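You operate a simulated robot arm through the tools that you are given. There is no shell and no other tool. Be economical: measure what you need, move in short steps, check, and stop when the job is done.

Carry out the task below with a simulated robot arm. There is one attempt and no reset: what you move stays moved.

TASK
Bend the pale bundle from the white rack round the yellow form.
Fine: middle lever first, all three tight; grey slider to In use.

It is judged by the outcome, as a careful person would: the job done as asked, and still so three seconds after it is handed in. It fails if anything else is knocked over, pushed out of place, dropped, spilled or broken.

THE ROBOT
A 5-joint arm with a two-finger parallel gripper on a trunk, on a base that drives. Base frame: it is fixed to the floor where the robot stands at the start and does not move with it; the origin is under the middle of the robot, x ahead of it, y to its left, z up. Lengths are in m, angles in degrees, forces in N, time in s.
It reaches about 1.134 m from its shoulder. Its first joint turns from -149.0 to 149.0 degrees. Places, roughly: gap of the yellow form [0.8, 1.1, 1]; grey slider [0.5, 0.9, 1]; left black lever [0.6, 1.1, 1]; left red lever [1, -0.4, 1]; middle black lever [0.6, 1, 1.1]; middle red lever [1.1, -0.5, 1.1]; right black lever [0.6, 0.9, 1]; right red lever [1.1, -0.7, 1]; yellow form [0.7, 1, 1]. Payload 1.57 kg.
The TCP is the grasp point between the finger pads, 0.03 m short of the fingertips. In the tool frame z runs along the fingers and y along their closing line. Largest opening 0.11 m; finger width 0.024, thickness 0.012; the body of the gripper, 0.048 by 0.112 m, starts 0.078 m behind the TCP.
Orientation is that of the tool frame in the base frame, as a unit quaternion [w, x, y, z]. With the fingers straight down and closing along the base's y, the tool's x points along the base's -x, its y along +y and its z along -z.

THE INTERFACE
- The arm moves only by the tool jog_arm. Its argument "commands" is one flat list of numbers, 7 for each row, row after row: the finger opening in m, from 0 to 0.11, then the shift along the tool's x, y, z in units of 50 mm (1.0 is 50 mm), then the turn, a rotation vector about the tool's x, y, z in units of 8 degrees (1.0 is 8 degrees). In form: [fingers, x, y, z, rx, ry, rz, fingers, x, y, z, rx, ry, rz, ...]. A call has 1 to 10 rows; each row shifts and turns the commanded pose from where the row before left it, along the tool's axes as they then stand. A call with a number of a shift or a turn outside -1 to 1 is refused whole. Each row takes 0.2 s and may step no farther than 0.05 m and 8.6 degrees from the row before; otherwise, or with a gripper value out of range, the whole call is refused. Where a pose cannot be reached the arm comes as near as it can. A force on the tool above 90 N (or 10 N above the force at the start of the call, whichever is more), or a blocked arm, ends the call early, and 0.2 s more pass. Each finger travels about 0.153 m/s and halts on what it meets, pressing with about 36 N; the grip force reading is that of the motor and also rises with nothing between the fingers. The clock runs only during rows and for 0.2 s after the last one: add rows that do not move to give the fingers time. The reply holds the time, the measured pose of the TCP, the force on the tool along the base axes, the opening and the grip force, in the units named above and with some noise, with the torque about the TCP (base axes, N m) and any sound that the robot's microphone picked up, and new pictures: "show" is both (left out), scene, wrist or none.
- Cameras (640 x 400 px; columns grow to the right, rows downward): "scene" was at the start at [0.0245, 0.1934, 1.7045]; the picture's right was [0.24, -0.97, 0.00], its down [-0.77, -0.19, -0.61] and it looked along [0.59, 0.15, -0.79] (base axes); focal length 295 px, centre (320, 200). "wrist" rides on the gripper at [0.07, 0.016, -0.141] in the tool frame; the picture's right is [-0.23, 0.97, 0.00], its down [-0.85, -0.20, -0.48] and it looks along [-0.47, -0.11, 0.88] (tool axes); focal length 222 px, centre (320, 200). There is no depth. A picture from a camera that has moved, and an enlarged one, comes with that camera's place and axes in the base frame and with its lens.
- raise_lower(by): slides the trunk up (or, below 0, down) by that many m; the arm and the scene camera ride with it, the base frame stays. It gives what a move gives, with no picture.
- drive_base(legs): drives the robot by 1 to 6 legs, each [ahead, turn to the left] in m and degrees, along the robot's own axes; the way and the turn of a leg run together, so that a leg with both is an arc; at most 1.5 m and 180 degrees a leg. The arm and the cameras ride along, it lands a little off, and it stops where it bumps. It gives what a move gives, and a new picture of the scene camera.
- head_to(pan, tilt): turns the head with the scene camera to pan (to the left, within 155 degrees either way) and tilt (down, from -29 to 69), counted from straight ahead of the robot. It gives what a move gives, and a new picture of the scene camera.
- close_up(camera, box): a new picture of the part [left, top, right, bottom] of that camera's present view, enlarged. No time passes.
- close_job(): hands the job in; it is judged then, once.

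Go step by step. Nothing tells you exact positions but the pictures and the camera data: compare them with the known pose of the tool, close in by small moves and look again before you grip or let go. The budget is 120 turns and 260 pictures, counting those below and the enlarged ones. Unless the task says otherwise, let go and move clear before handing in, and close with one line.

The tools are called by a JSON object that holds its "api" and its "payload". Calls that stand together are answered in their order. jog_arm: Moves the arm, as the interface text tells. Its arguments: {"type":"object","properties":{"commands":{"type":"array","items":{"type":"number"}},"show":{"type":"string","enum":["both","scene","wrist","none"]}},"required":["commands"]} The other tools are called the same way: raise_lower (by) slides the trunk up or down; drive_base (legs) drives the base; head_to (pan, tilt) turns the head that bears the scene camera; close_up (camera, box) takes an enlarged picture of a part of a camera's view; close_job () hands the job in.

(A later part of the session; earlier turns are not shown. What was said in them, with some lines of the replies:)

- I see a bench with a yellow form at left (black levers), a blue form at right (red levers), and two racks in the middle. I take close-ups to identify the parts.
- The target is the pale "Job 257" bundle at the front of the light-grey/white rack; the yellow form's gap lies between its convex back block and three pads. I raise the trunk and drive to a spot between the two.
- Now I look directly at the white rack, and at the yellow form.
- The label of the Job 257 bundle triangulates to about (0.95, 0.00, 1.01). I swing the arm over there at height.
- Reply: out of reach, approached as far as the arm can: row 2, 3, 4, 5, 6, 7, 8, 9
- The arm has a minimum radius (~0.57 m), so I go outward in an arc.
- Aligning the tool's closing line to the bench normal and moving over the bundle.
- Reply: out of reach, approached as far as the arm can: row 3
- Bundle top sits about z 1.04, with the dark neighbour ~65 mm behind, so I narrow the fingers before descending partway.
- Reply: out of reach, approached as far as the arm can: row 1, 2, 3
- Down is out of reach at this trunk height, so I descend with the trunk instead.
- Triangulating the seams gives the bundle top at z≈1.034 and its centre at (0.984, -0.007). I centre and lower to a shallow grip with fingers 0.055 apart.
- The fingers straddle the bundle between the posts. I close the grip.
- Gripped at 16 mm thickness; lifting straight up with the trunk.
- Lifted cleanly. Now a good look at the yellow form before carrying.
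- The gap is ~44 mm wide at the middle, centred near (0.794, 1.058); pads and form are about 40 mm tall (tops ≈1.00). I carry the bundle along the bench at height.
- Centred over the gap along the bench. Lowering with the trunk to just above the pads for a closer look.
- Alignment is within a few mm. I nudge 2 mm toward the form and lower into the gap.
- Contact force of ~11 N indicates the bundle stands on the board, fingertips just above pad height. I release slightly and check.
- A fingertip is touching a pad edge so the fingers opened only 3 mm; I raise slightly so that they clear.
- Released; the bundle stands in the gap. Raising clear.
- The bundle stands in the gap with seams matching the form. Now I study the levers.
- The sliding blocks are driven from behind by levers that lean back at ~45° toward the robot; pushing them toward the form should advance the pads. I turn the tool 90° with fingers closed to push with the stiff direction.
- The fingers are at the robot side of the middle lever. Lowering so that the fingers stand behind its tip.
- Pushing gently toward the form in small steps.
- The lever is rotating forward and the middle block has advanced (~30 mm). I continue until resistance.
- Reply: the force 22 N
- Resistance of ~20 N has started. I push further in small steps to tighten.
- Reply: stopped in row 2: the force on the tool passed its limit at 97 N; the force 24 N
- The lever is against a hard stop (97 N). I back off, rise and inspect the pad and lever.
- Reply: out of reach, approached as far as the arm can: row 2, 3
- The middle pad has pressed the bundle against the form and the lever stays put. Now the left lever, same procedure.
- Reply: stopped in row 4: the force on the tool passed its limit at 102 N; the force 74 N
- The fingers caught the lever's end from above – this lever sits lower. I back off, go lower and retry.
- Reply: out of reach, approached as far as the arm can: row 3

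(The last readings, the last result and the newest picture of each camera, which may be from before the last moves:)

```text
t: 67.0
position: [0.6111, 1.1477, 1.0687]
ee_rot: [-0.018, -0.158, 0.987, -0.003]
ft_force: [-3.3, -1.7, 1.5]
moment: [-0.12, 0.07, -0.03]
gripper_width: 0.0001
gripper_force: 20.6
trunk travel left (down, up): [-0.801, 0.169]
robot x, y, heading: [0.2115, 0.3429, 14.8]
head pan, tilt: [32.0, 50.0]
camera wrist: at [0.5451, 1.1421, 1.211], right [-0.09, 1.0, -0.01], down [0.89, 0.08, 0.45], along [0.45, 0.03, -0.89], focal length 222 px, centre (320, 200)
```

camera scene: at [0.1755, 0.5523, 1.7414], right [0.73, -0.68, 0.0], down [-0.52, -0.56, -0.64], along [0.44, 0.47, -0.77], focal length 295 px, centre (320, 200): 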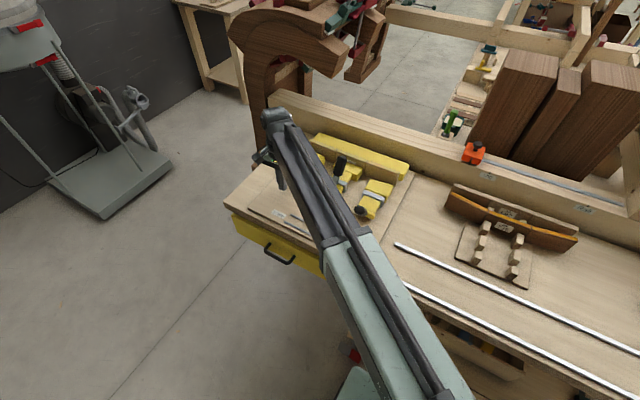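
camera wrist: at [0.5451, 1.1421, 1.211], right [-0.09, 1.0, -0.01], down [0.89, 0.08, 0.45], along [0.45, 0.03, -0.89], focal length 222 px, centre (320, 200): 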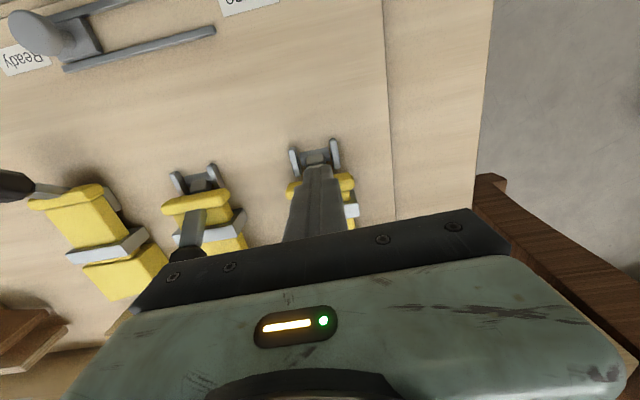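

{"api": "jog_arm", "payload": {"commands": [0.0, -0.3, 0, 0, 0, 0, 0, 0.0, -0.3, 0, 0, 0, 0, 0, 0.0, -0.2, 0, 0, 0, 0, 0, 0.0, 0, 0, 0, 0, 0, 0], "show": "wrist"}}

{"api": "close_up", "payload": {"camera": "wrist", "box": [100, 60, 420, 240]}}

```text
t: 68.0
position: [0.6341, 1.1566, 1.0718]
ee_rot: [-0.023, -0.162, 0.987, -0.003]
ft_force: [-60.2, -15.7, 10.8]
moment: [-0.51, 1.73, 0.06]
gripper_width: 0.0
gripper_force: 21.4
out of reach, approached as far as the arm can: row 3
trunk travel left (down, up): [-0.801, 0.169]
robot x, y, heading: [0.2146, 0.3459, 14.6]
head pan, tilt: [32.0, 50.0]
camera wrist: at [0.5701, 1.1507, 1.2161], right [-0.1, 1.0, -0.01], down [0.89, 0.09, 0.44], along [0.44, 0.03, -0.9], focal length 222 px, centre (320, 200)
```

wrist: 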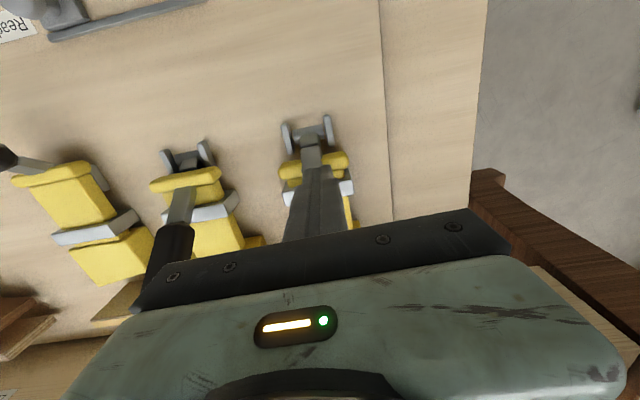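

```text
2.00 times, centred on (260, 150) of wrist
camera zoom: at [0.5701, 1.1507, 1.2161], right [-0.1, 1.0, -0.01], down [0.89, 0.09, 0.44], along [0.44, 0.03, -0.9], focal length 444 px, centre (440, 300)
```

zoom: 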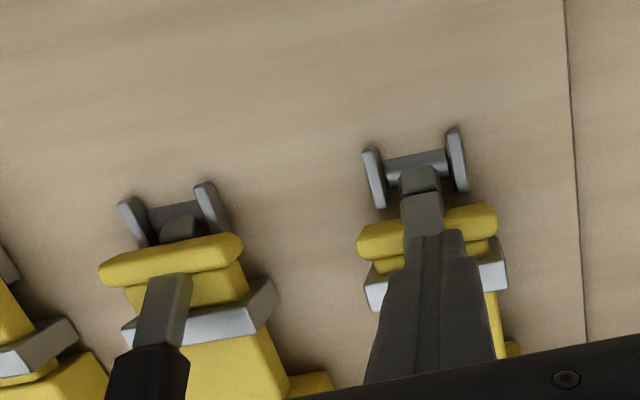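

{"api": "jog_arm", "payload": {"commands": [0.0, -0.15, 0, 0, 0, 0, 0, 0.0, -0.1, 0, 0, 0, 0, 0, 0.0, -0.1, 0, 0, 0, 0, 0, 0.0, 0, 0, 0, 0, 0, 0], "show": "wrist"}}

{"api": "close_up", "payload": {"camera": "wrist", "box": [100, 60, 420, 240]}}

```text
t: 69.1
position: [0.6346, 1.155, 1.0742]
ee_rot: [-0.033, -0.166, 0.985, 0.002]
ft_force: [-30.4, -5.3, 33.8]
moment: [0.37, 0.73, -0.31]
gripper_width: 0.0001
gripper_force: 21.7
out of reach, approached as far as the arm can: row 1, 2, 3
trunk travel left (down, up): [-0.801, 0.169]
robot x, y, heading: [0.2115, 0.3422, 14.9]
head pan, tilt: [32.0, 50.0]
stopped in row 4: the force on the tool passed its limit at 90 N (the readings are from after the stop); the commanded pose is now the measured one
camera wrist: at [0.5743, 1.1475, 1.2179], right [-0.11, 0.99, 0.0], down [0.9, 0.1, 0.42], along [0.42, 0.05, -0.91], focal length 222 px, centre (320, 200)
```

wrist: 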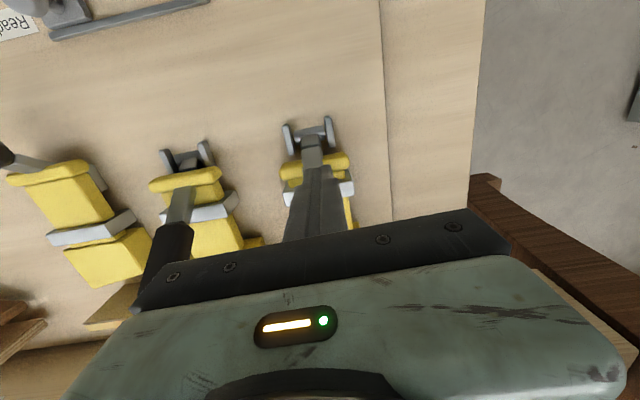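

```text
2.00 times, centred on (260, 150) of wrist
camera zoom: at [0.5743, 1.1475, 1.2179], right [-0.11, 0.99, 0.0], down [0.9, 0.1, 0.42], along [0.42, 0.05, -0.91], focal length 444 px, centre (440, 300)
```

zoom: 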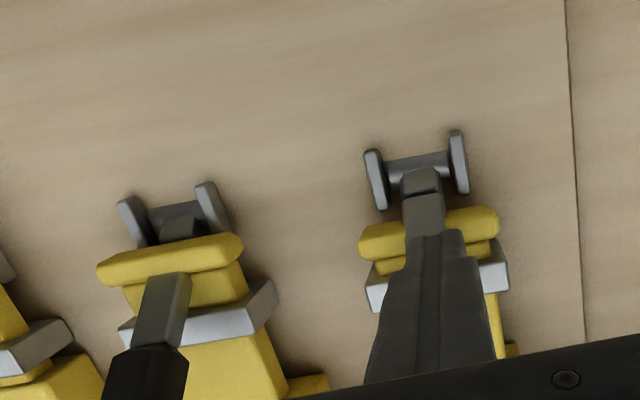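

Force is at limit; I back off and inspect the left pad.

{"api": "jog_arm", "payload": {"commands": [0.0, 0.5, 0, 0, 0, 0, 0, 0.0, 0.9, 0, 0, 0, 0, 0, 0.0, 0.9, 0, 0, 0, 0, 0, 0.0, 0, 0, 0, 0, 0, 0], "show": "wrist"}}

{"api": "raise_lower", "payload": {"by": 0.16}}

{"api": "close_up", "payload": {"camera": "scene", "box": [270, 150, 430, 270]}}

```text
t: 70.1
position: [0.5372, 1.1194, 1.0688]
ee_rot: [-0.031, -0.164, 0.986, 0.001]
ft_force: [-0.3, 0.8, 0.2]
moment: [-0.04, 0.0, 0.03]
gripper_width: 0.0
gripper_force: 22.1
out of reach, approached as far as the arm can: row 2, 3
trunk travel left (down, up): [-0.801, 0.169]
robot x, y, heading: [0.2094, 0.3444, 15.0]
head pan, tilt: [32.0, 50.0]
camera wrist: at [0.4755, 1.113, 1.2124], right [-0.1, 0.99, 0.0], down [0.9, 0.09, 0.42], along [0.42, 0.04, -0.91], focal length 222 px, centre (320, 200)
```

wrist: 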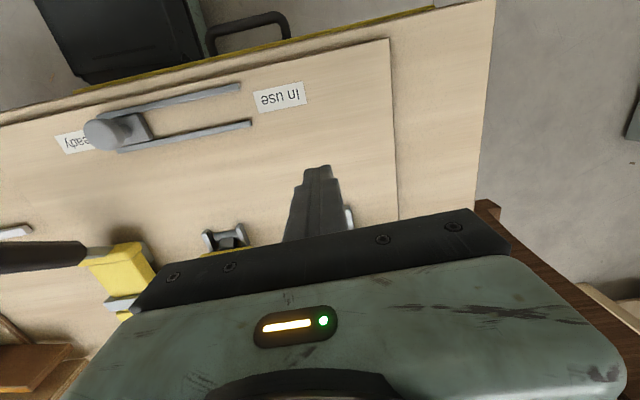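

```text
t: 71.9
position: [0.5377, 1.1181, 1.2288]
ee_rot: [-0.032, -0.165, 0.986, 0.001]
ft_force: [-0.2, -0.4, -0.9]
moment: [0.01, 0.01, -0.02]
gripper_width: 0.0001
gripper_force: 21.5
trunk travel left (down, up): [-0.961, 0.009]
robot x, y, heading: [0.2086, 0.3433, 14.7]
head pan, tilt: [32.0, 50.0]
```

```text
3.33 times, centred on (350, 210) of scene
camera zoom: at [0.1751, 0.5524, 1.9354], right [0.73, -0.68, 0.0], down [-0.52, -0.56, -0.64], along [0.44, 0.47, -0.77], focal length 983 px, centre (220, 167)
```

zoom: 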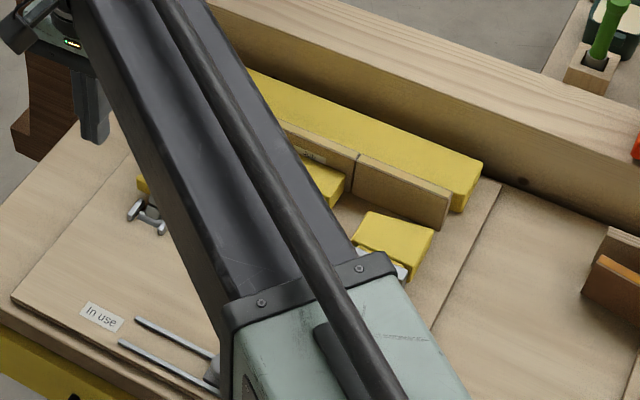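

{"api": "jog_arm", "payload": {"commands": [0.0, 0, 0, 0, 0, -0.46, 0, 0.0, -0.3, -0.8, 0, 0, 0, 0, 0.0, -0.3, -0.8, 0, 0, 0, 0, 0.0, -0.3, -0.8, 0, 0, 0, 0, 0.0, -0.3, -0.8, 0, 0, 0, 0, 0.0, -0.3, -0.8, 0, 0, 0, 0, 0.0, -0.3, -0.8, 0, 0, 0, 0, 0.0, -0.3, -0.8, 0, 0, 0, 0, 0.0, -0.3, -0.8, 0, 0, 0, 0, 0.0, -0.3, -0.8, 0, 0, 0, 0], "show": "scene"}}

{"api": "close_up", "payload": {"camera": "scene", "box": [270, 165, 400, 260]}}

```text
t: 74.1
position: [0.7816, 0.8246, 1.2278]
ee_rot: [0.001, -0.165, 0.986, 0.007]
ft_force: [-0.9, -0.4, 0.4]
moment: [0.01, 0.0, 0.02]
gripper_width: 0.0
gripper_force: 21.2
out of reach, approached as far as the arm can: row 9
trunk travel left (down, up): [-0.961, 0.009]
robot x, y, heading: [0.2118, 0.3469, 15.2]
head pan, tilt: [32.0, 50.0]
camera scene: at [0.1756, 0.5517, 1.9355], right [0.73, -0.68, 0.0], down [-0.52, -0.56, -0.64], along [0.44, 0.47, -0.77], focal length 295 px, centre (320, 200)
```

scene: 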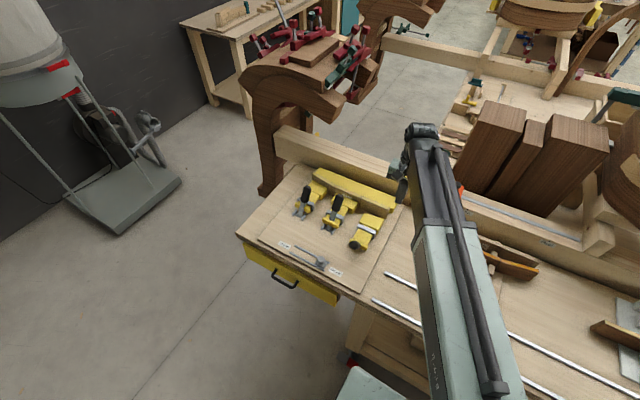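

```text
4.21 times, centred on (335, 212) of scene
camera zoom: at [0.1756, 0.5517, 1.9355], right [0.73, -0.68, 0.0], down [-0.52, -0.56, -0.64], along [0.44, 0.47, -0.77], focal length 1242 px, centre (257, 147)
```

zoom: 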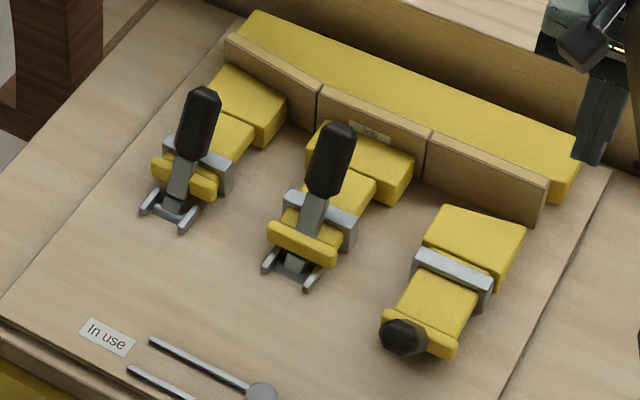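

The left segment is now bent to the form. I compare the two closed levers more closely.

{"api": "close_up", "payload": {"camera": "scene", "box": [290, 175, 370, 235]}}

{"api": "close_up", "payload": {"camera": "scene", "box": [310, 160, 370, 205]}}

```text
6.67 times, centred on (330, 205) of scene
camera zoom: at [0.1756, 0.5517, 1.9355], right [0.73, -0.68, 0.0], down [-0.52, -0.56, -0.64], along [0.44, 0.47, -0.77], focal length 1966 px, centre (253, 167)
```

zoom: 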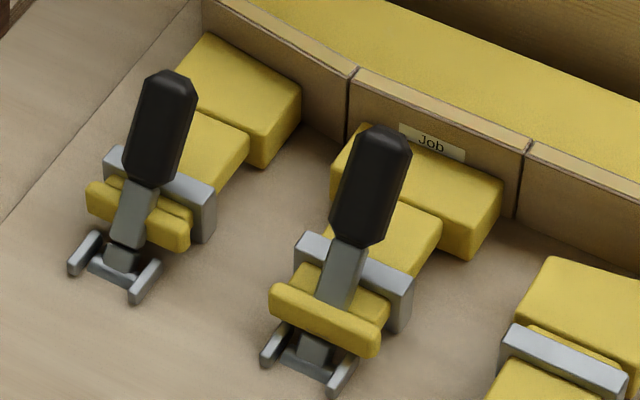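

```text
8.89 times, centred on (340, 182) of scene
camera zoom: at [0.1756, 0.5517, 1.9355], right [0.73, -0.68, 0.0], down [-0.52, -0.56, -0.64], along [0.44, 0.47, -0.77], focal length 2621 px, centre (142, 356)
```

zoom: 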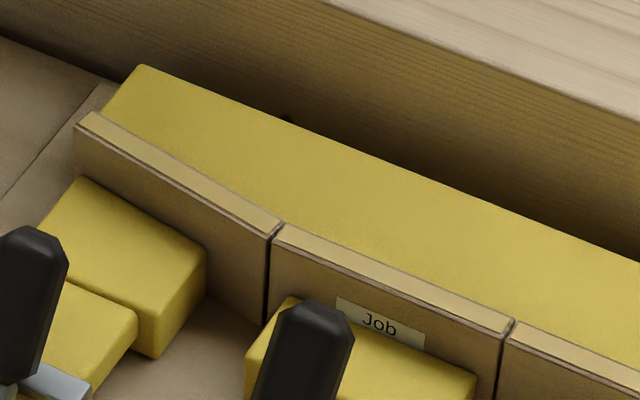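

Both closed levers lean forward by the same ~30° and sit at the same stop, so they are fully over. Now the right lever: I approach from the robot side.

{"api": "jog_arm", "payload": {"commands": [0.0, 0, 0, 0, 0, 0, 0.25, 0.0, 0.8, 0.326, 0, 0, 0, 0, 0.0, 0.8, 0.326, 0, 0, 0, 0, 0.0, 0.8, 0.326, 0, 0, 0, 0, 0.0, 0.8, 0.326, 0, 0, 0, 0, 0.0, 0.8, 0.326, 0, 0, 0, 0, 0.0, 0, 0, 0, 0, 0, 0], "show": "both"}}

```text
t: 75.7
position: [0.5657, 0.8398, 1.2277]
ee_rot: [0.0, -0.147, 0.989, 0.007]
ft_force: [1.0, 1.7, 0.1]
moment: [-0.02, -0.01, -0.02]
gripper_width: 0.0
gripper_force: 21.2
trunk travel left (down, up): [-0.961, 0.009]
robot x, y, heading: [0.2098, 0.341, 14.8]
head pan, tilt: [32.0, 50.0]
camera scene: at [0.1754, 0.5524, 1.9354], right [0.73, -0.68, 0.0], down [-0.52, -0.56, -0.64], along [0.44, 0.47, -0.77], focal length 295 px, centre (320, 200)
camera wrist: at [0.4956, 0.8331, 1.368], right [-0.07, 1.0, 0.01], down [0.88, 0.05, 0.48], along [0.48, 0.04, -0.88], focal length 222 px, centre (320, 200)
```

scene: 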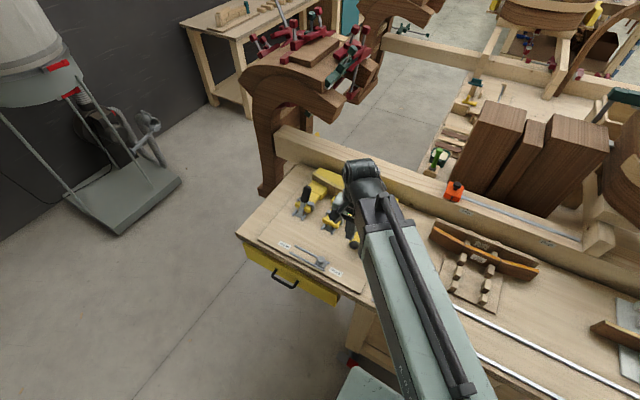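
wrist: 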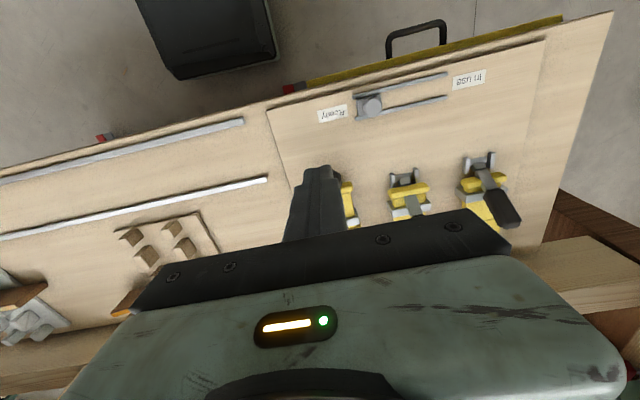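

{"api": "jog_arm", "payload": {"commands": [0.0, 0.0, 0.1, 0, 0, 0, 0], "show": "none"}}

{"api": "raise_lower", "payload": {"by": -0.194}}

{"api": "jog_arm", "payload": {"commands": [0.0, -0.4, 0, 0, 0, 0, 0, 0.0, -0.4, 0, 0, 0, 0, 0, 0.0, -0.4, 0, 0, 0, 0, 0, 0.0, 0, 0, 0, 0, 0, 0], "show": "both"}}

```text
t: 76.1
position: [0.564, 0.8459, 1.2272]
ee_rot: [0.001, -0.148, 0.989, 0.006]
ft_force: [-0.8, 0.6, -0.6]
moment: [-0.01, 0.0, 0.01]
gripper_width: 0.0
gripper_force: 21.7
trunk travel left (down, up): [-0.961, 0.009]
robot x, y, heading: [0.2112, 0.3448, 15.0]
head pan, tilt: [32.0, 50.0]
```

```text
t: 78.2
position: [0.5652, 0.8454, 1.0347]
ee_rot: [0.001, -0.148, 0.989, 0.006]
ft_force: [0.2, 0.4, -0.5]
moment: [-0.04, 0.0, -0.01]
gripper_width: 0.0
gripper_force: 21.5
trunk travel left (down, up): [-0.767, 0.203]
robot x, y, heading: [0.2091, 0.3411, 15.0]
head pan, tilt: [32.0, 50.0]
```

```text
t: 79.2
position: [0.6231, 0.8622, 1.0338]
ee_rot: [0.001, -0.148, 0.989, 0.007]
ft_force: [0.9, 0.1, 0.0]
moment: [0.01, 0.0, -0.02]
gripper_width: 0.0
gripper_force: 21.7
trunk travel left (down, up): [-0.767, 0.203]
robot x, y, heading: [0.2139, 0.3444, 14.8]
head pan, tilt: [32.0, 50.0]
camera scene: at [0.1752, 0.5523, 1.7414], right [0.73, -0.68, 0.0], down [-0.52, -0.56, -0.64], along [0.44, 0.47, -0.77], focal length 295 px, centre (320, 200)
camera wrist: at [0.5519, 0.8554, 1.1739], right [-0.07, 1.0, 0.01], down [0.88, 0.05, 0.48], along [0.48, 0.04, -0.88], focal length 222 px, centre (320, 200)
```

scene: 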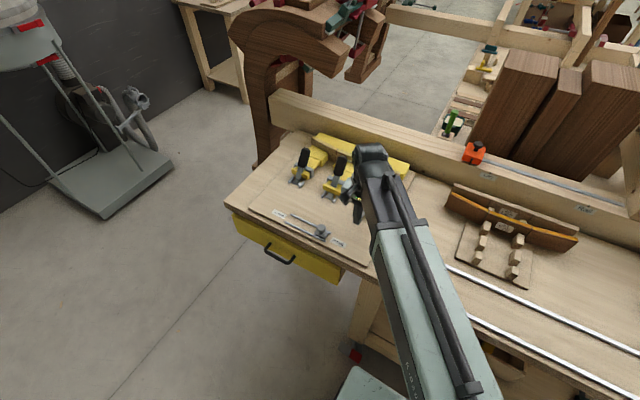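
wrist: 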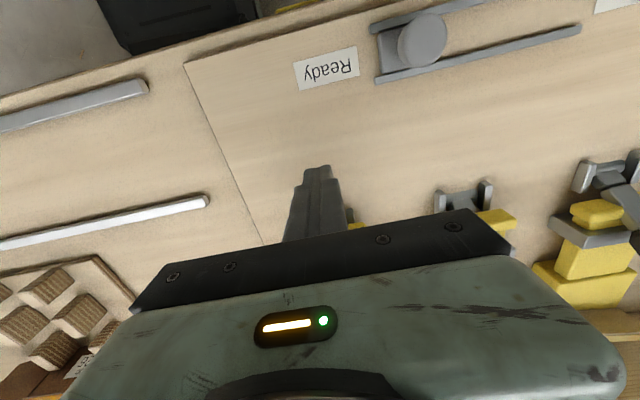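

{"api": "jog_arm", "payload": {"commands": [0.0, -0.3, 0, 0, 0, 0, 0, 0.0, -0.3, 0, 0, 0, 0, 0, 0.0, 0, 0, 0, 0, 0, 0], "show": "wrist"}}

{"api": "raise_lower", "payload": {"by": 0.034}}

{"api": "jog_arm", "payload": {"commands": [0.0, -0.4, 0, 0, 0, 0, 0, 0.0, -0.4, 0, 0, 0, 0, 0, 0.0, 0, 0, 0, 0, 0, 0], "show": "wrist"}}

```text
t: 80.0
position: [0.6504, 0.8706, 1.0337]
ee_rot: [0.0, -0.148, 0.989, 0.007]
ft_force: [-1.5, 0.5, 0.9]
moment: [-0.02, -0.2, -0.03]
gripper_width: 0.0
gripper_force: 20.9
trunk travel left (down, up): [-0.767, 0.203]
robot x, y, heading: [0.2134, 0.3427, 14.7]
head pan, tilt: [32.0, 50.0]
camera wrist: at [0.5806, 0.8638, 1.1742], right [-0.07, 1.0, 0.01], down [0.88, 0.05, 0.48], along [0.48, 0.04, -0.88], focal length 222 px, centre (320, 200)
```

wrist: 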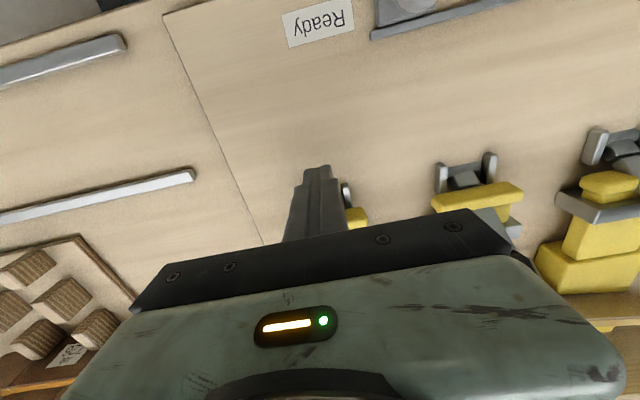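

```text
t: 80.8
position: [0.6511, 0.8712, 1.0686]
ee_rot: [0.0, -0.148, 0.989, 0.007]
ft_force: [0.7, 0.0, -0.1]
moment: [0.0, -0.05, 0.02]
gripper_width: 0.0
gripper_force: 21.3
trunk travel left (down, up): [-0.801, 0.169]
robot x, y, heading: [0.209, 0.3462, 15.1]
head pan, tilt: [32.0, 50.0]
```

```text
t: 81.6
position: [0.6891, 0.8819, 1.0678]
ee_rot: [0.002, -0.147, 0.989, 0.006]
ft_force: [-3.5, 0.1, 1.2]
moment: [0.02, 0.06, 0.0]
gripper_width: 0.0002
gripper_force: 20.8
trunk travel left (down, up): [-0.801, 0.169]
robot x, y, heading: [0.2107, 0.3446, 15.0]
head pan, tilt: [32.0, 50.0]
camera wrist: at [0.6189, 0.8756, 1.2082], right [-0.07, 1.0, 0.01], down [0.88, 0.05, 0.48], along [0.48, 0.04, -0.88], focal length 222 px, centre (320, 200)
```

wrist: 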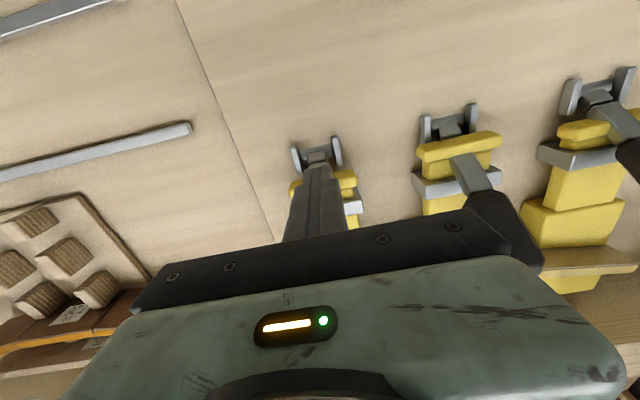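

{"api": "jog_arm", "payload": {"commands": [0.0, -0.3, 0, 0, 0, 0, 0, 0.0, -0.3, 0, 0, 0, 0, 0, 0.0, -0.2, 0, 0, 0, 0, 0, 0.0, -0.1, 0, 0, 0, 0, 0, 0.0, 0, 0, 0, 0, 0, 0], "show": "wrist"}}

{"api": "close_up", "payload": {"camera": "wrist", "box": [220, 60, 540, 240]}}

```text
t: 82.8
position: [0.7131, 0.8905, 1.0711]
ee_rot: [-0.016, -0.151, 0.988, 0.004]
ft_force: [-37.7, -13.1, 33.4]
moment: [0.32, 0.94, -0.44]
gripper_width: 0.0
gripper_force: 21.4
trunk travel left (down, up): [-0.801, 0.169]
robot x, y, heading: [0.2108, 0.3463, 15.0]
head pan, tilt: [32.0, 50.0]
stopped in row 5: the force on the tool passed its limit at 91 N (the readings are from after the stop); the commanded pose is now the measured one
camera wrist: at [0.648, 0.8845, 1.2154], right [-0.07, 1.0, 0.01], down [0.89, 0.06, 0.45], along [0.45, 0.04, -0.89], focal length 222 px, centre (320, 200)
```

wrist: 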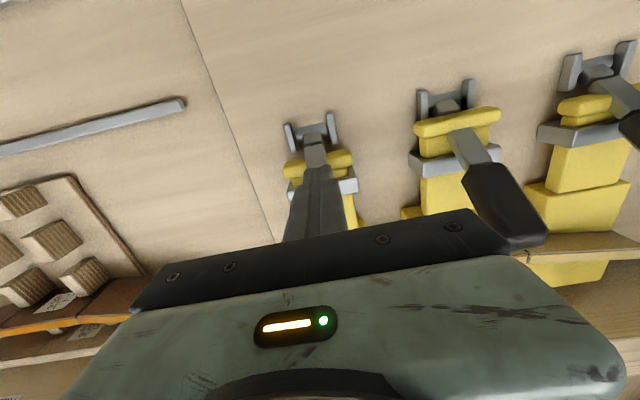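

```text
2.00 times, centred on (380, 150) of wrist
camera zoom: at [0.648, 0.8845, 1.2154], right [-0.07, 1.0, 0.01], down [0.89, 0.06, 0.45], along [0.45, 0.04, -0.89], focal length 444 px, centre (200, 300)
```

zoom: 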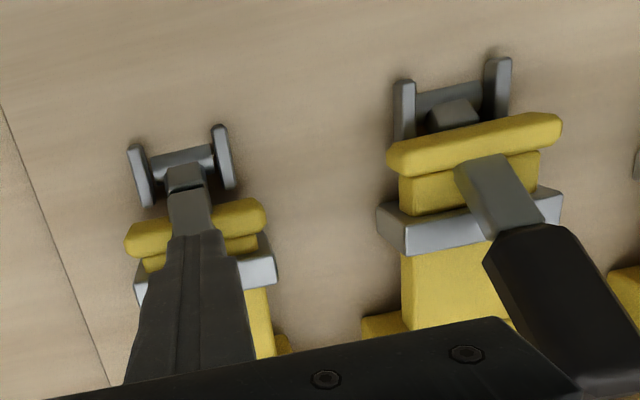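

The right lever reached the same stop (n≈0.940, 91 N). Back off, rise and inspect all three.

{"api": "jog_arm", "payload": {"commands": [0.0, 0.5, 0, 0, 0, 0, 0, 0.0, 0.9, 0, 0, 0, 0, 0, 0.0, 0.5, 0, 0, 0, 0, 0, 0.0, 0, 0, 0, 0, -0.23, 0], "show": "none"}}

{"api": "raise_lower", "payload": {"by": 0.165}}

{"api": "jog_arm", "payload": {"commands": [0.0, -0.8, -0.5, 0, 0, 0, 0, 0.0, -0.8, -0.5, 0, 0, 0, 0, 0.0, -0.8, -0.5, 0, 0, 0, 0, 0.0, -0.5, -0.8, 0, 0, 0, 0, 0.0, 0, -0.9, 0, 0, 0, 0, 0.0, 0, 0, 0, 0, 0, 0], "show": "scene"}}

{"api": "close_up", "payload": {"camera": "scene", "box": [285, 165, 405, 255]}}

```text
t: 83.8
position: [0.6333, 0.8655, 1.0667]
ee_rot: [0.003, -0.149, 0.989, 0.007]
ft_force: [-0.2, 0.7, 0.7]
moment: [-0.02, 0.02, 0.01]
gripper_width: 0.0
gripper_force: 21.3
trunk travel left (down, up): [-0.801, 0.169]
robot x, y, heading: [0.2092, 0.3466, 14.7]
head pan, tilt: [32.0, 50.0]
```

```text
t: 85.6
position: [0.6327, 0.8662, 1.2324]
ee_rot: [0.003, -0.149, 0.989, 0.007]
ft_force: [-0.4, 0.5, 0.3]
moment: [-0.01, 0.01, -0.02]
gripper_width: 0.0
gripper_force: 21.3
trunk travel left (down, up): [-0.966, 0.004]
robot x, y, heading: [0.2106, 0.343, 14.8]
head pan, tilt: [32.0, 50.0]
```

```text
t: 87.0
position: [0.8195, 0.7566, 1.233]
ee_rot: [0.002, -0.149, 0.989, 0.006]
ft_force: [-1.0, 0.5, 0.0]
moment: [0.01, 0.01, 0.03]
gripper_width: 0.0002
gripper_force: 21.2
trunk travel left (down, up): [-0.966, 0.004]
robot x, y, heading: [0.2102, 0.3435, 14.9]
head pan, tilt: [32.0, 50.0]
camera scene: at [0.1748, 0.5523, 1.9404], right [0.73, -0.68, 0.0], down [-0.52, -0.56, -0.64], along [0.44, 0.47, -0.77], focal length 295 px, centre (320, 200)
```

scene: 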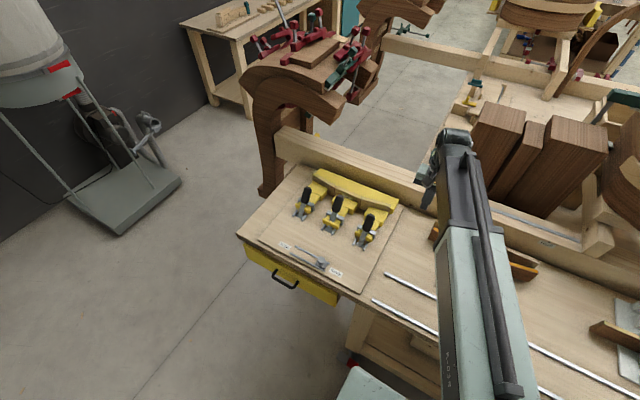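

```text
4.44 times, centred on (345, 210) of scene
camera zoom: at [0.1748, 0.5523, 1.9404], right [0.73, -0.68, 0.0], down [-0.52, -0.56, -0.64], along [0.44, 0.47, -0.77], focal length 1310 px, centre (209, 156)
```

zoom: 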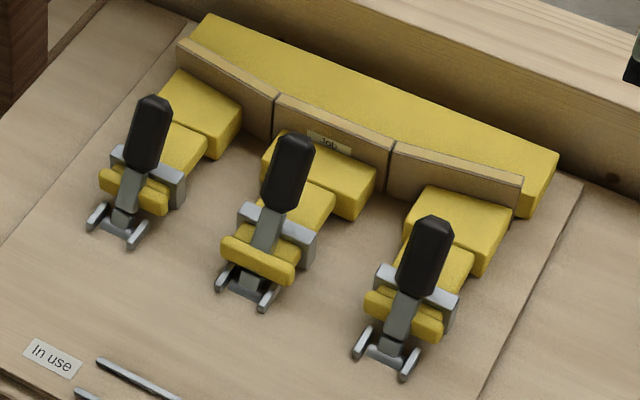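

All three segments now follow the form. I check for gaps from directly above with the wrist camera.

{"api": "jog_arm", "payload": {"commands": [0.0, -0.436, 0.833, 0, 0, 0, 0, 0.0, -0.436, 0.833, 0, 0, 0, 0, 0.0, -0.436, 0.833, 0, 0, 0, 0, 0.0, -0.436, 0.833, 0, 0, 0, 0, 0.0, -0.436, 0.833, 0, 0, 0, 0, 0.0, -0.436, 0.833, 0, 0, 0, 0, 0.0, -0.436, 0.833, 0, 0, 0, 0, 0.0, 0, 0, 0, 0, 0, 0], "show": "wrist"}}

{"api": "close_up", "payload": {"camera": "wrist", "box": [160, 20, 480, 200]}}

```text
t: 88.8
position: [0.8476, 1.0374, 1.2331]
ee_rot: [0.004, -0.149, 0.989, 0.007]
ft_force: [-0.3, 0.0, 0.8]
moment: [-0.01, -0.01, -0.02]
gripper_width: 0.0001
gripper_force: 21.6
out of reach, approached as far as the arm can: row 6, 7
trunk travel left (down, up): [-0.966, 0.004]
robot x, y, heading: [0.208, 0.3422, 15.1]
head pan, tilt: [32.0, 50.0]
camera wrist: at [0.7765, 1.0296, 1.3726], right [-0.07, 1.0, 0.01], down [0.87, 0.05, 0.48], along [0.48, 0.05, -0.87], focal length 222 px, centre (320, 200)
```

wrist: 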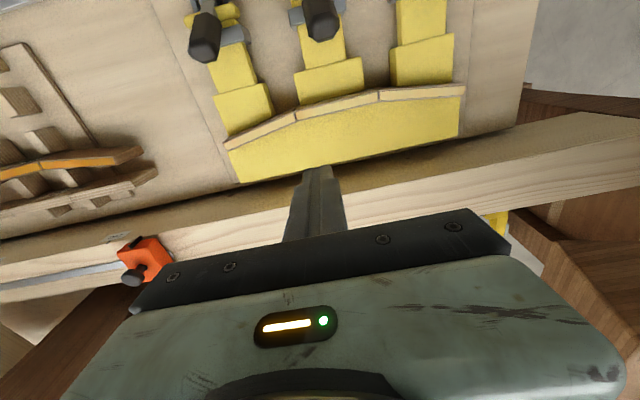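

```text
2.00 times, centred on (320, 110) of wrist
camera zoom: at [0.7765, 1.0296, 1.3726], right [-0.07, 1.0, 0.01], down [0.87, 0.05, 0.48], along [0.48, 0.05, -0.87], focal length 444 px, centre (320, 380)
```

zoom: 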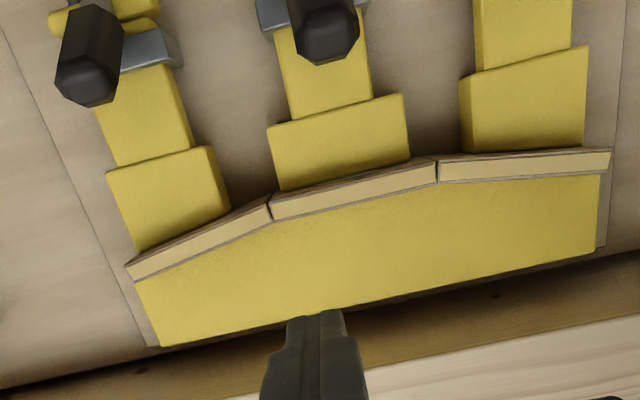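

No gaps: the bundle is tight along the whole form. Next, the grey slider; its knob is at about (0.514, 0.926, 1.03).

{"api": "jog_arm", "payload": {"commands": [0.0, 0.879, -0.02, 0, 0, 0, 0, 0.0, 0.879, -0.02, 0, 0, 0, 0, 0.0, 0.879, -0.02, 0, 0, 0, 0, 0.0, 0.879, -0.02, 0, 0, 0, 0, 0.0, 0.879, -0.02, 0, 0, 0, 0, 0.0, 0.879, -0.02, 0, 0, 0, 0, 0.07, 0.879, -0.02, 0, 0, 0, 0, 0.07, 0.879, -0.02, 0, 0, 0, 0, 0.07, 0, 0, 0, 0, 0, 0, 0.07, 0, 0, 0, 0, 0, 0], "show": "wrist"}}

{"api": "close_up", "payload": {"camera": "wrist", "box": [200, 60, 440, 240]}}

```text
t: 91.0
position: [0.5152, 0.9232, 1.2338]
ee_rot: [0.002, -0.149, 0.989, 0.006]
ft_force: [-0.9, -0.3, 0.3]
moment: [0.02, -0.01, -0.02]
gripper_width: 0.0701
gripper_force: 0.0
trunk travel left (down, up): [-0.966, 0.004]
robot x, y, heading: [0.2115, 0.3433, 14.7]
head pan, tilt: [32.0, 50.0]
camera wrist: at [0.4431, 0.9161, 1.3728], right [-0.07, 1.0, 0.01], down [0.87, 0.06, 0.48], along [0.48, 0.05, -0.88], focal length 222 px, centre (320, 200)
```

wrist: 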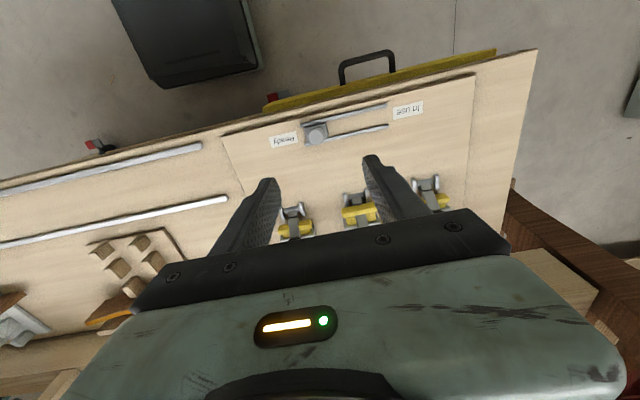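

```text
2.22 times, centred on (320, 150) of wrist
camera zoom: at [0.4431, 0.9161, 1.3728], right [-0.07, 1.0, 0.01], down [0.87, 0.06, 0.48], along [0.48, 0.05, -0.88], focal length 494 px, centre (320, 311)
```

zoom: 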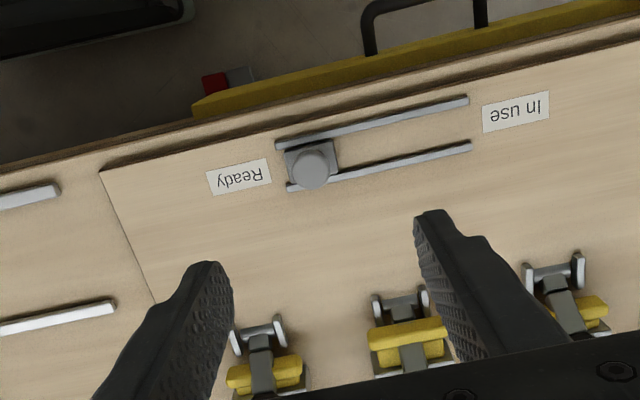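

{"api": "raise_lower", "payload": {"by": -0.14}}

{"api": "close_up", "payload": {"camera": "wrist", "box": [200, 60, 440, 240]}}

```text
t: 92.7
position: [0.5147, 0.9241, 1.0934]
ee_rot: [0.002, -0.15, 0.989, 0.007]
ft_force: [0.5, -0.3, -0.1]
moment: [0.03, 0.0, 0.01]
gripper_width: 0.07
gripper_force: 0.0
trunk travel left (down, up): [-0.826, 0.144]
robot x, y, heading: [0.2108, 0.3442, 14.8]
head pan, tilt: [32.0, 50.0]
```

```text
2.22 times, centred on (320, 150) of wrist
camera zoom: at [0.4434, 0.9161, 1.2328], right [-0.07, 1.0, 0.01], down [0.87, 0.06, 0.48], along [0.48, 0.05, -0.88], focal length 494 px, centre (320, 311)
```

zoom: 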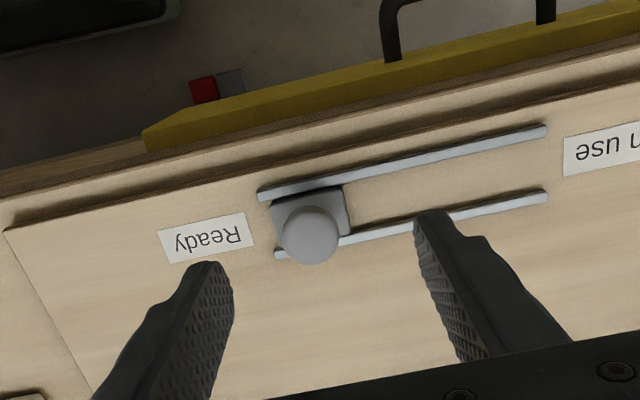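

{"api": "jog_arm", "payload": {"commands": [0.07, -0.16, -0.11, 0, 0, 0, 0], "show": "none"}}

{"api": "raise_lower", "payload": {"by": -0.07}}

{"api": "close_up", "payload": {"camera": "wrist", "box": [200, 60, 440, 240]}}

```text
t: 93.1
position: [0.5257, 0.9203, 1.0925]
ee_rot: [0.002, -0.15, 0.989, 0.007]
ft_force: [0.2, 1.0, -0.1]
moment: [0.02, 0.03, -0.04]
gripper_width: 0.0701
gripper_force: 0.1
trunk travel left (down, up): [-0.826, 0.144]
robot x, y, heading: [0.2094, 0.3441, 14.9]
head pan, tilt: [32.0, 50.0]
```

```text
t: 94.2
position: [0.524, 0.9197, 1.0226]
ee_rot: [0.003, -0.149, 0.989, 0.007]
ft_force: [-0.3, 0.2, 0.9]
moment: [-0.02, -0.04, -0.02]
gripper_width: 0.07
gripper_force: 0.1
trunk travel left (down, up): [-0.756, 0.214]
robot x, y, heading: [0.2114, 0.3436, 14.8]
head pan, tilt: [32.0, 50.0]
```

```text
2.22 times, centred on (320, 150) of wrist
camera zoom: at [0.4532, 0.9128, 1.1628], right [-0.07, 1.0, 0.01], down [0.87, 0.06, 0.48], along [0.48, 0.05, -0.88], focal length 494 px, centre (320, 311)
```

zoom: 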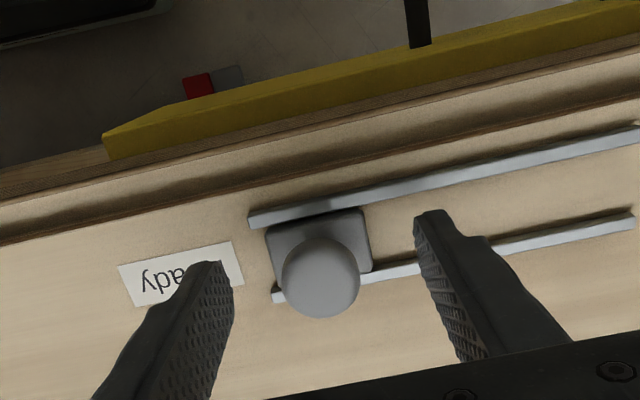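

The knob is between the fingers; I grip it and slide toward "In use".

{"api": "jog_arm", "payload": {"commands": [0.04, 0, 0, 0, 0, 0, 0, 0.01, 0, 0, 0, 0, 0, 0, 0.01, 0, 0, 0, 0, 0, 0, 0.01, 0, 0.4, 0, 0, 0, 0, 0.01, 0, 0.4, 0, 0, 0, 0, 0.01, 0, 0.4, 0, 0, 0, 0, 0.01, 0, 0, 0, 0, 0, 0], "show": "wrist"}}

```text
t: 95.8
position: [0.5066, 0.9781, 1.0229]
ee_rot: [0.003, -0.149, 0.989, 0.007]
ft_force: [7.3, 4.6, 7.8]
moment: [-0.01, 0.15, 0.0]
gripper_width: 0.0272
gripper_force: 38.0
trunk travel left (down, up): [-0.756, 0.214]
robot x, y, heading: [0.2152, 0.3422, 15.2]
head pan, tilt: [32.0, 50.0]
camera wrist: at [0.4356, 0.9705, 1.1627], right [-0.07, 1.0, 0.01], down [0.87, 0.05, 0.48], along [0.48, 0.05, -0.88], focal length 222 px, centre (320, 200)
```

wrist: 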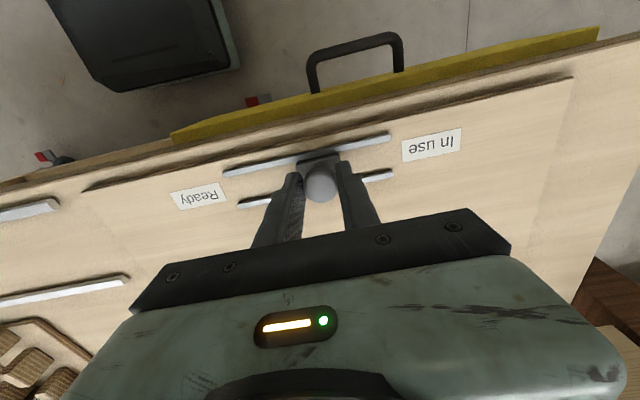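

Sliding well; I continue to the end of the track.

{"api": "jog_arm", "payload": {"commands": [0.01, 0, 0.3, 0, 0, 0, 0, 0.01, 0, 0.3, 0, 0, 0, 0, 0.01, 0, 0.2, 0, 0, 0, 0, 0.01, 0, 0.1, 0, 0, 0, 0, 0.01, 0, 0, 0, 0, 0, 0], "show": "wrist"}}

{"api": "close_up", "payload": {"camera": "wrist", "box": [200, 60, 440, 240]}}

```text
t: 97.0
position: [0.4947, 1.0159, 1.0235]
ee_rot: [0.002, -0.148, 0.989, 0.003]
ft_force: [12.4, -44.4, -32.5]
moment: [-0.54, -0.33, -0.16]
gripper_width: 0.0274
gripper_force: 38.1
trunk travel left (down, up): [-0.756, 0.214]
robot x, y, heading: [0.2099, 0.343, 14.8]
head pan, tilt: [32.0, 50.0]
camera wrist: at [0.4242, 1.01, 1.1629], right [-0.07, 1.0, 0.01], down [0.87, 0.06, 0.48], along [0.48, 0.04, -0.88], focal length 222 px, centre (320, 200)
```

wrist: 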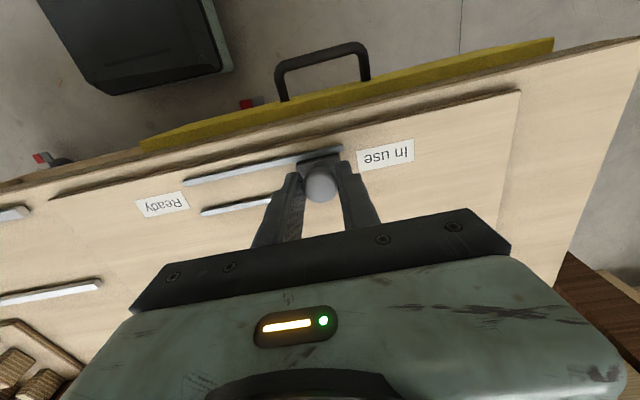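

```text
2.22 times, centred on (320, 150) of wrist
camera zoom: at [0.4242, 1.01, 1.1629], right [-0.07, 1.0, 0.01], down [0.87, 0.06, 0.48], along [0.48, 0.04, -0.88], focal length 494 px, centre (320, 311)
```

zoom: 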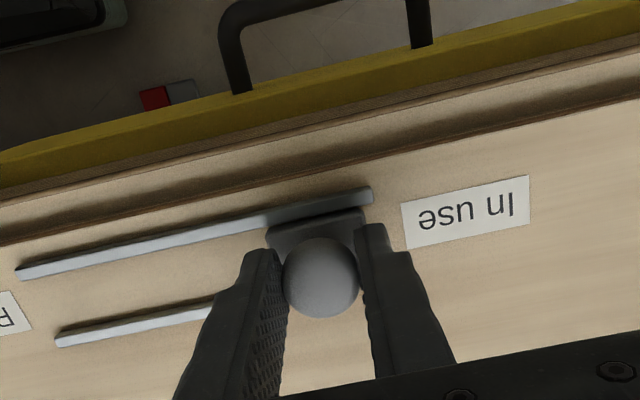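

The slider is at the In-use end stop. Release and rise clear.

{"api": "jog_arm", "payload": {"commands": [0.04, 0, -0.05, 0, 0, 0, 0, 0.065, 0, 0, 0, 0, 0, 0, 0.065, 0, 0, 0, 0, 0, 0], "show": "none"}}

{"api": "raise_lower", "payload": {"by": 0.2}}

{"api": "jog_arm", "payload": {"commands": [0.065, -0.6, -0.75, 0, 0, 0, 0, 0.065, -0.6, -0.75, 0, 0, 0, 0, 0.065, -0.6, -0.75, 0, 0, 0, 0, 0.065, -0.6, -0.75, 0, 0, 0, 0, 0.065, -0.6, -0.75, 0, 0, 0, 0, 0.065, -0.6, -0.75, 0, 0, 0, 0, 0.065, -0.3, -0.9, 0, 0, 0, 0, 0.065, 0, -0.9, 0, 0, 0, 0], "show": "scene"}}

{"api": "close_up", "payload": {"camera": "scene", "box": [260, 160, 420, 280]}}

```text
t: 97.8
position: [0.4934, 1.018, 1.0226]
ee_rot: [0.002, -0.15, 0.989, 0.007]
ft_force: [-0.6, 0.8, 0.6]
moment: [0.02, -0.05, -0.03]
gripper_width: 0.065
gripper_force: 0.1
trunk travel left (down, up): [-0.756, 0.214]
robot x, y, heading: [0.2027, 0.3434, 14.7]
head pan, tilt: [32.0, 50.0]
```

```text
t: 100.0
position: [0.4937, 1.018, 1.2234]
ee_rot: [0.002, -0.15, 0.989, 0.006]
ft_force: [0.4, 0.3, 0.6]
moment: [-0.02, 0.0, 0.0]
gripper_width: 0.065
gripper_force: 0.1
trunk travel left (down, up): [-0.956, 0.014]
robot x, y, heading: [0.2124, 0.343, 14.7]
head pan, tilt: [32.0, 50.0]
```

```text
t: 101.8
position: [0.7718, 0.7713, 1.2224]
ee_rot: [0.002, -0.15, 0.989, 0.006]
ft_force: [0.1, -0.3, 0.0]
moment: [0.01, 0.01, 0.0]
gripper_width: 0.0651
gripper_force: 0.0
out of reach, approached as far as the arm can: row 4
trunk travel left (down, up): [-0.956, 0.014]
robot x, y, heading: [0.2113, 0.3434, 15.0]
head pan, tilt: [32.0, 50.0]
camera scene: at [0.1748, 0.5514, 1.9305], right [0.73, -0.68, 0.0], down [-0.52, -0.56, -0.64], along [0.44, 0.47, -0.77], focal length 295 px, centre (320, 200)
```

scene: 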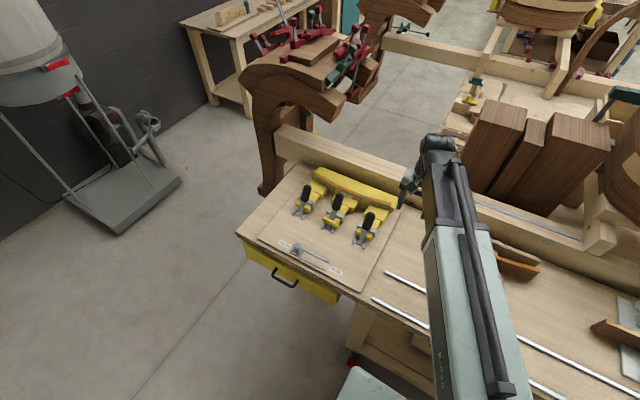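

```text
3.33 times, centred on (340, 220) of scene
camera zoom: at [0.1748, 0.5514, 1.9305], right [0.73, -0.68, 0.0], down [-0.52, -0.56, -0.64], along [0.44, 0.47, -0.77], focal length 983 px, centre (253, 133)
```

zoom: 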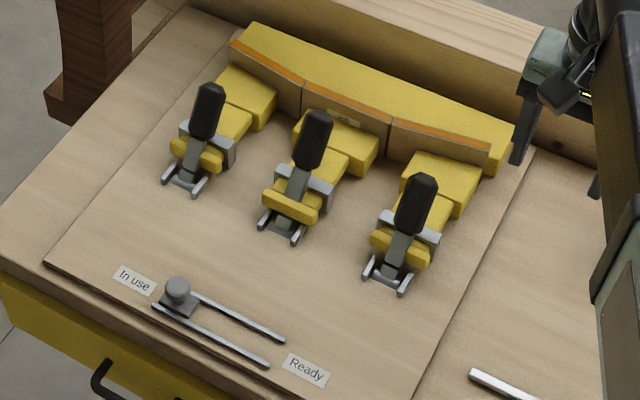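

The bundle is clamped round the yellow form with all three levers over and the slider at "In use". Its top edge now shows orange, and the arm is clear, so I hand in.

{"api": "close_job", "payload": {}}

```text
The job is handed in.
```

The pale bundle (Job 257) from the white rack is bent round the yellow form. I pushed the middle lever first, then left and right, each to its stop, and set the grey slider to "In use".
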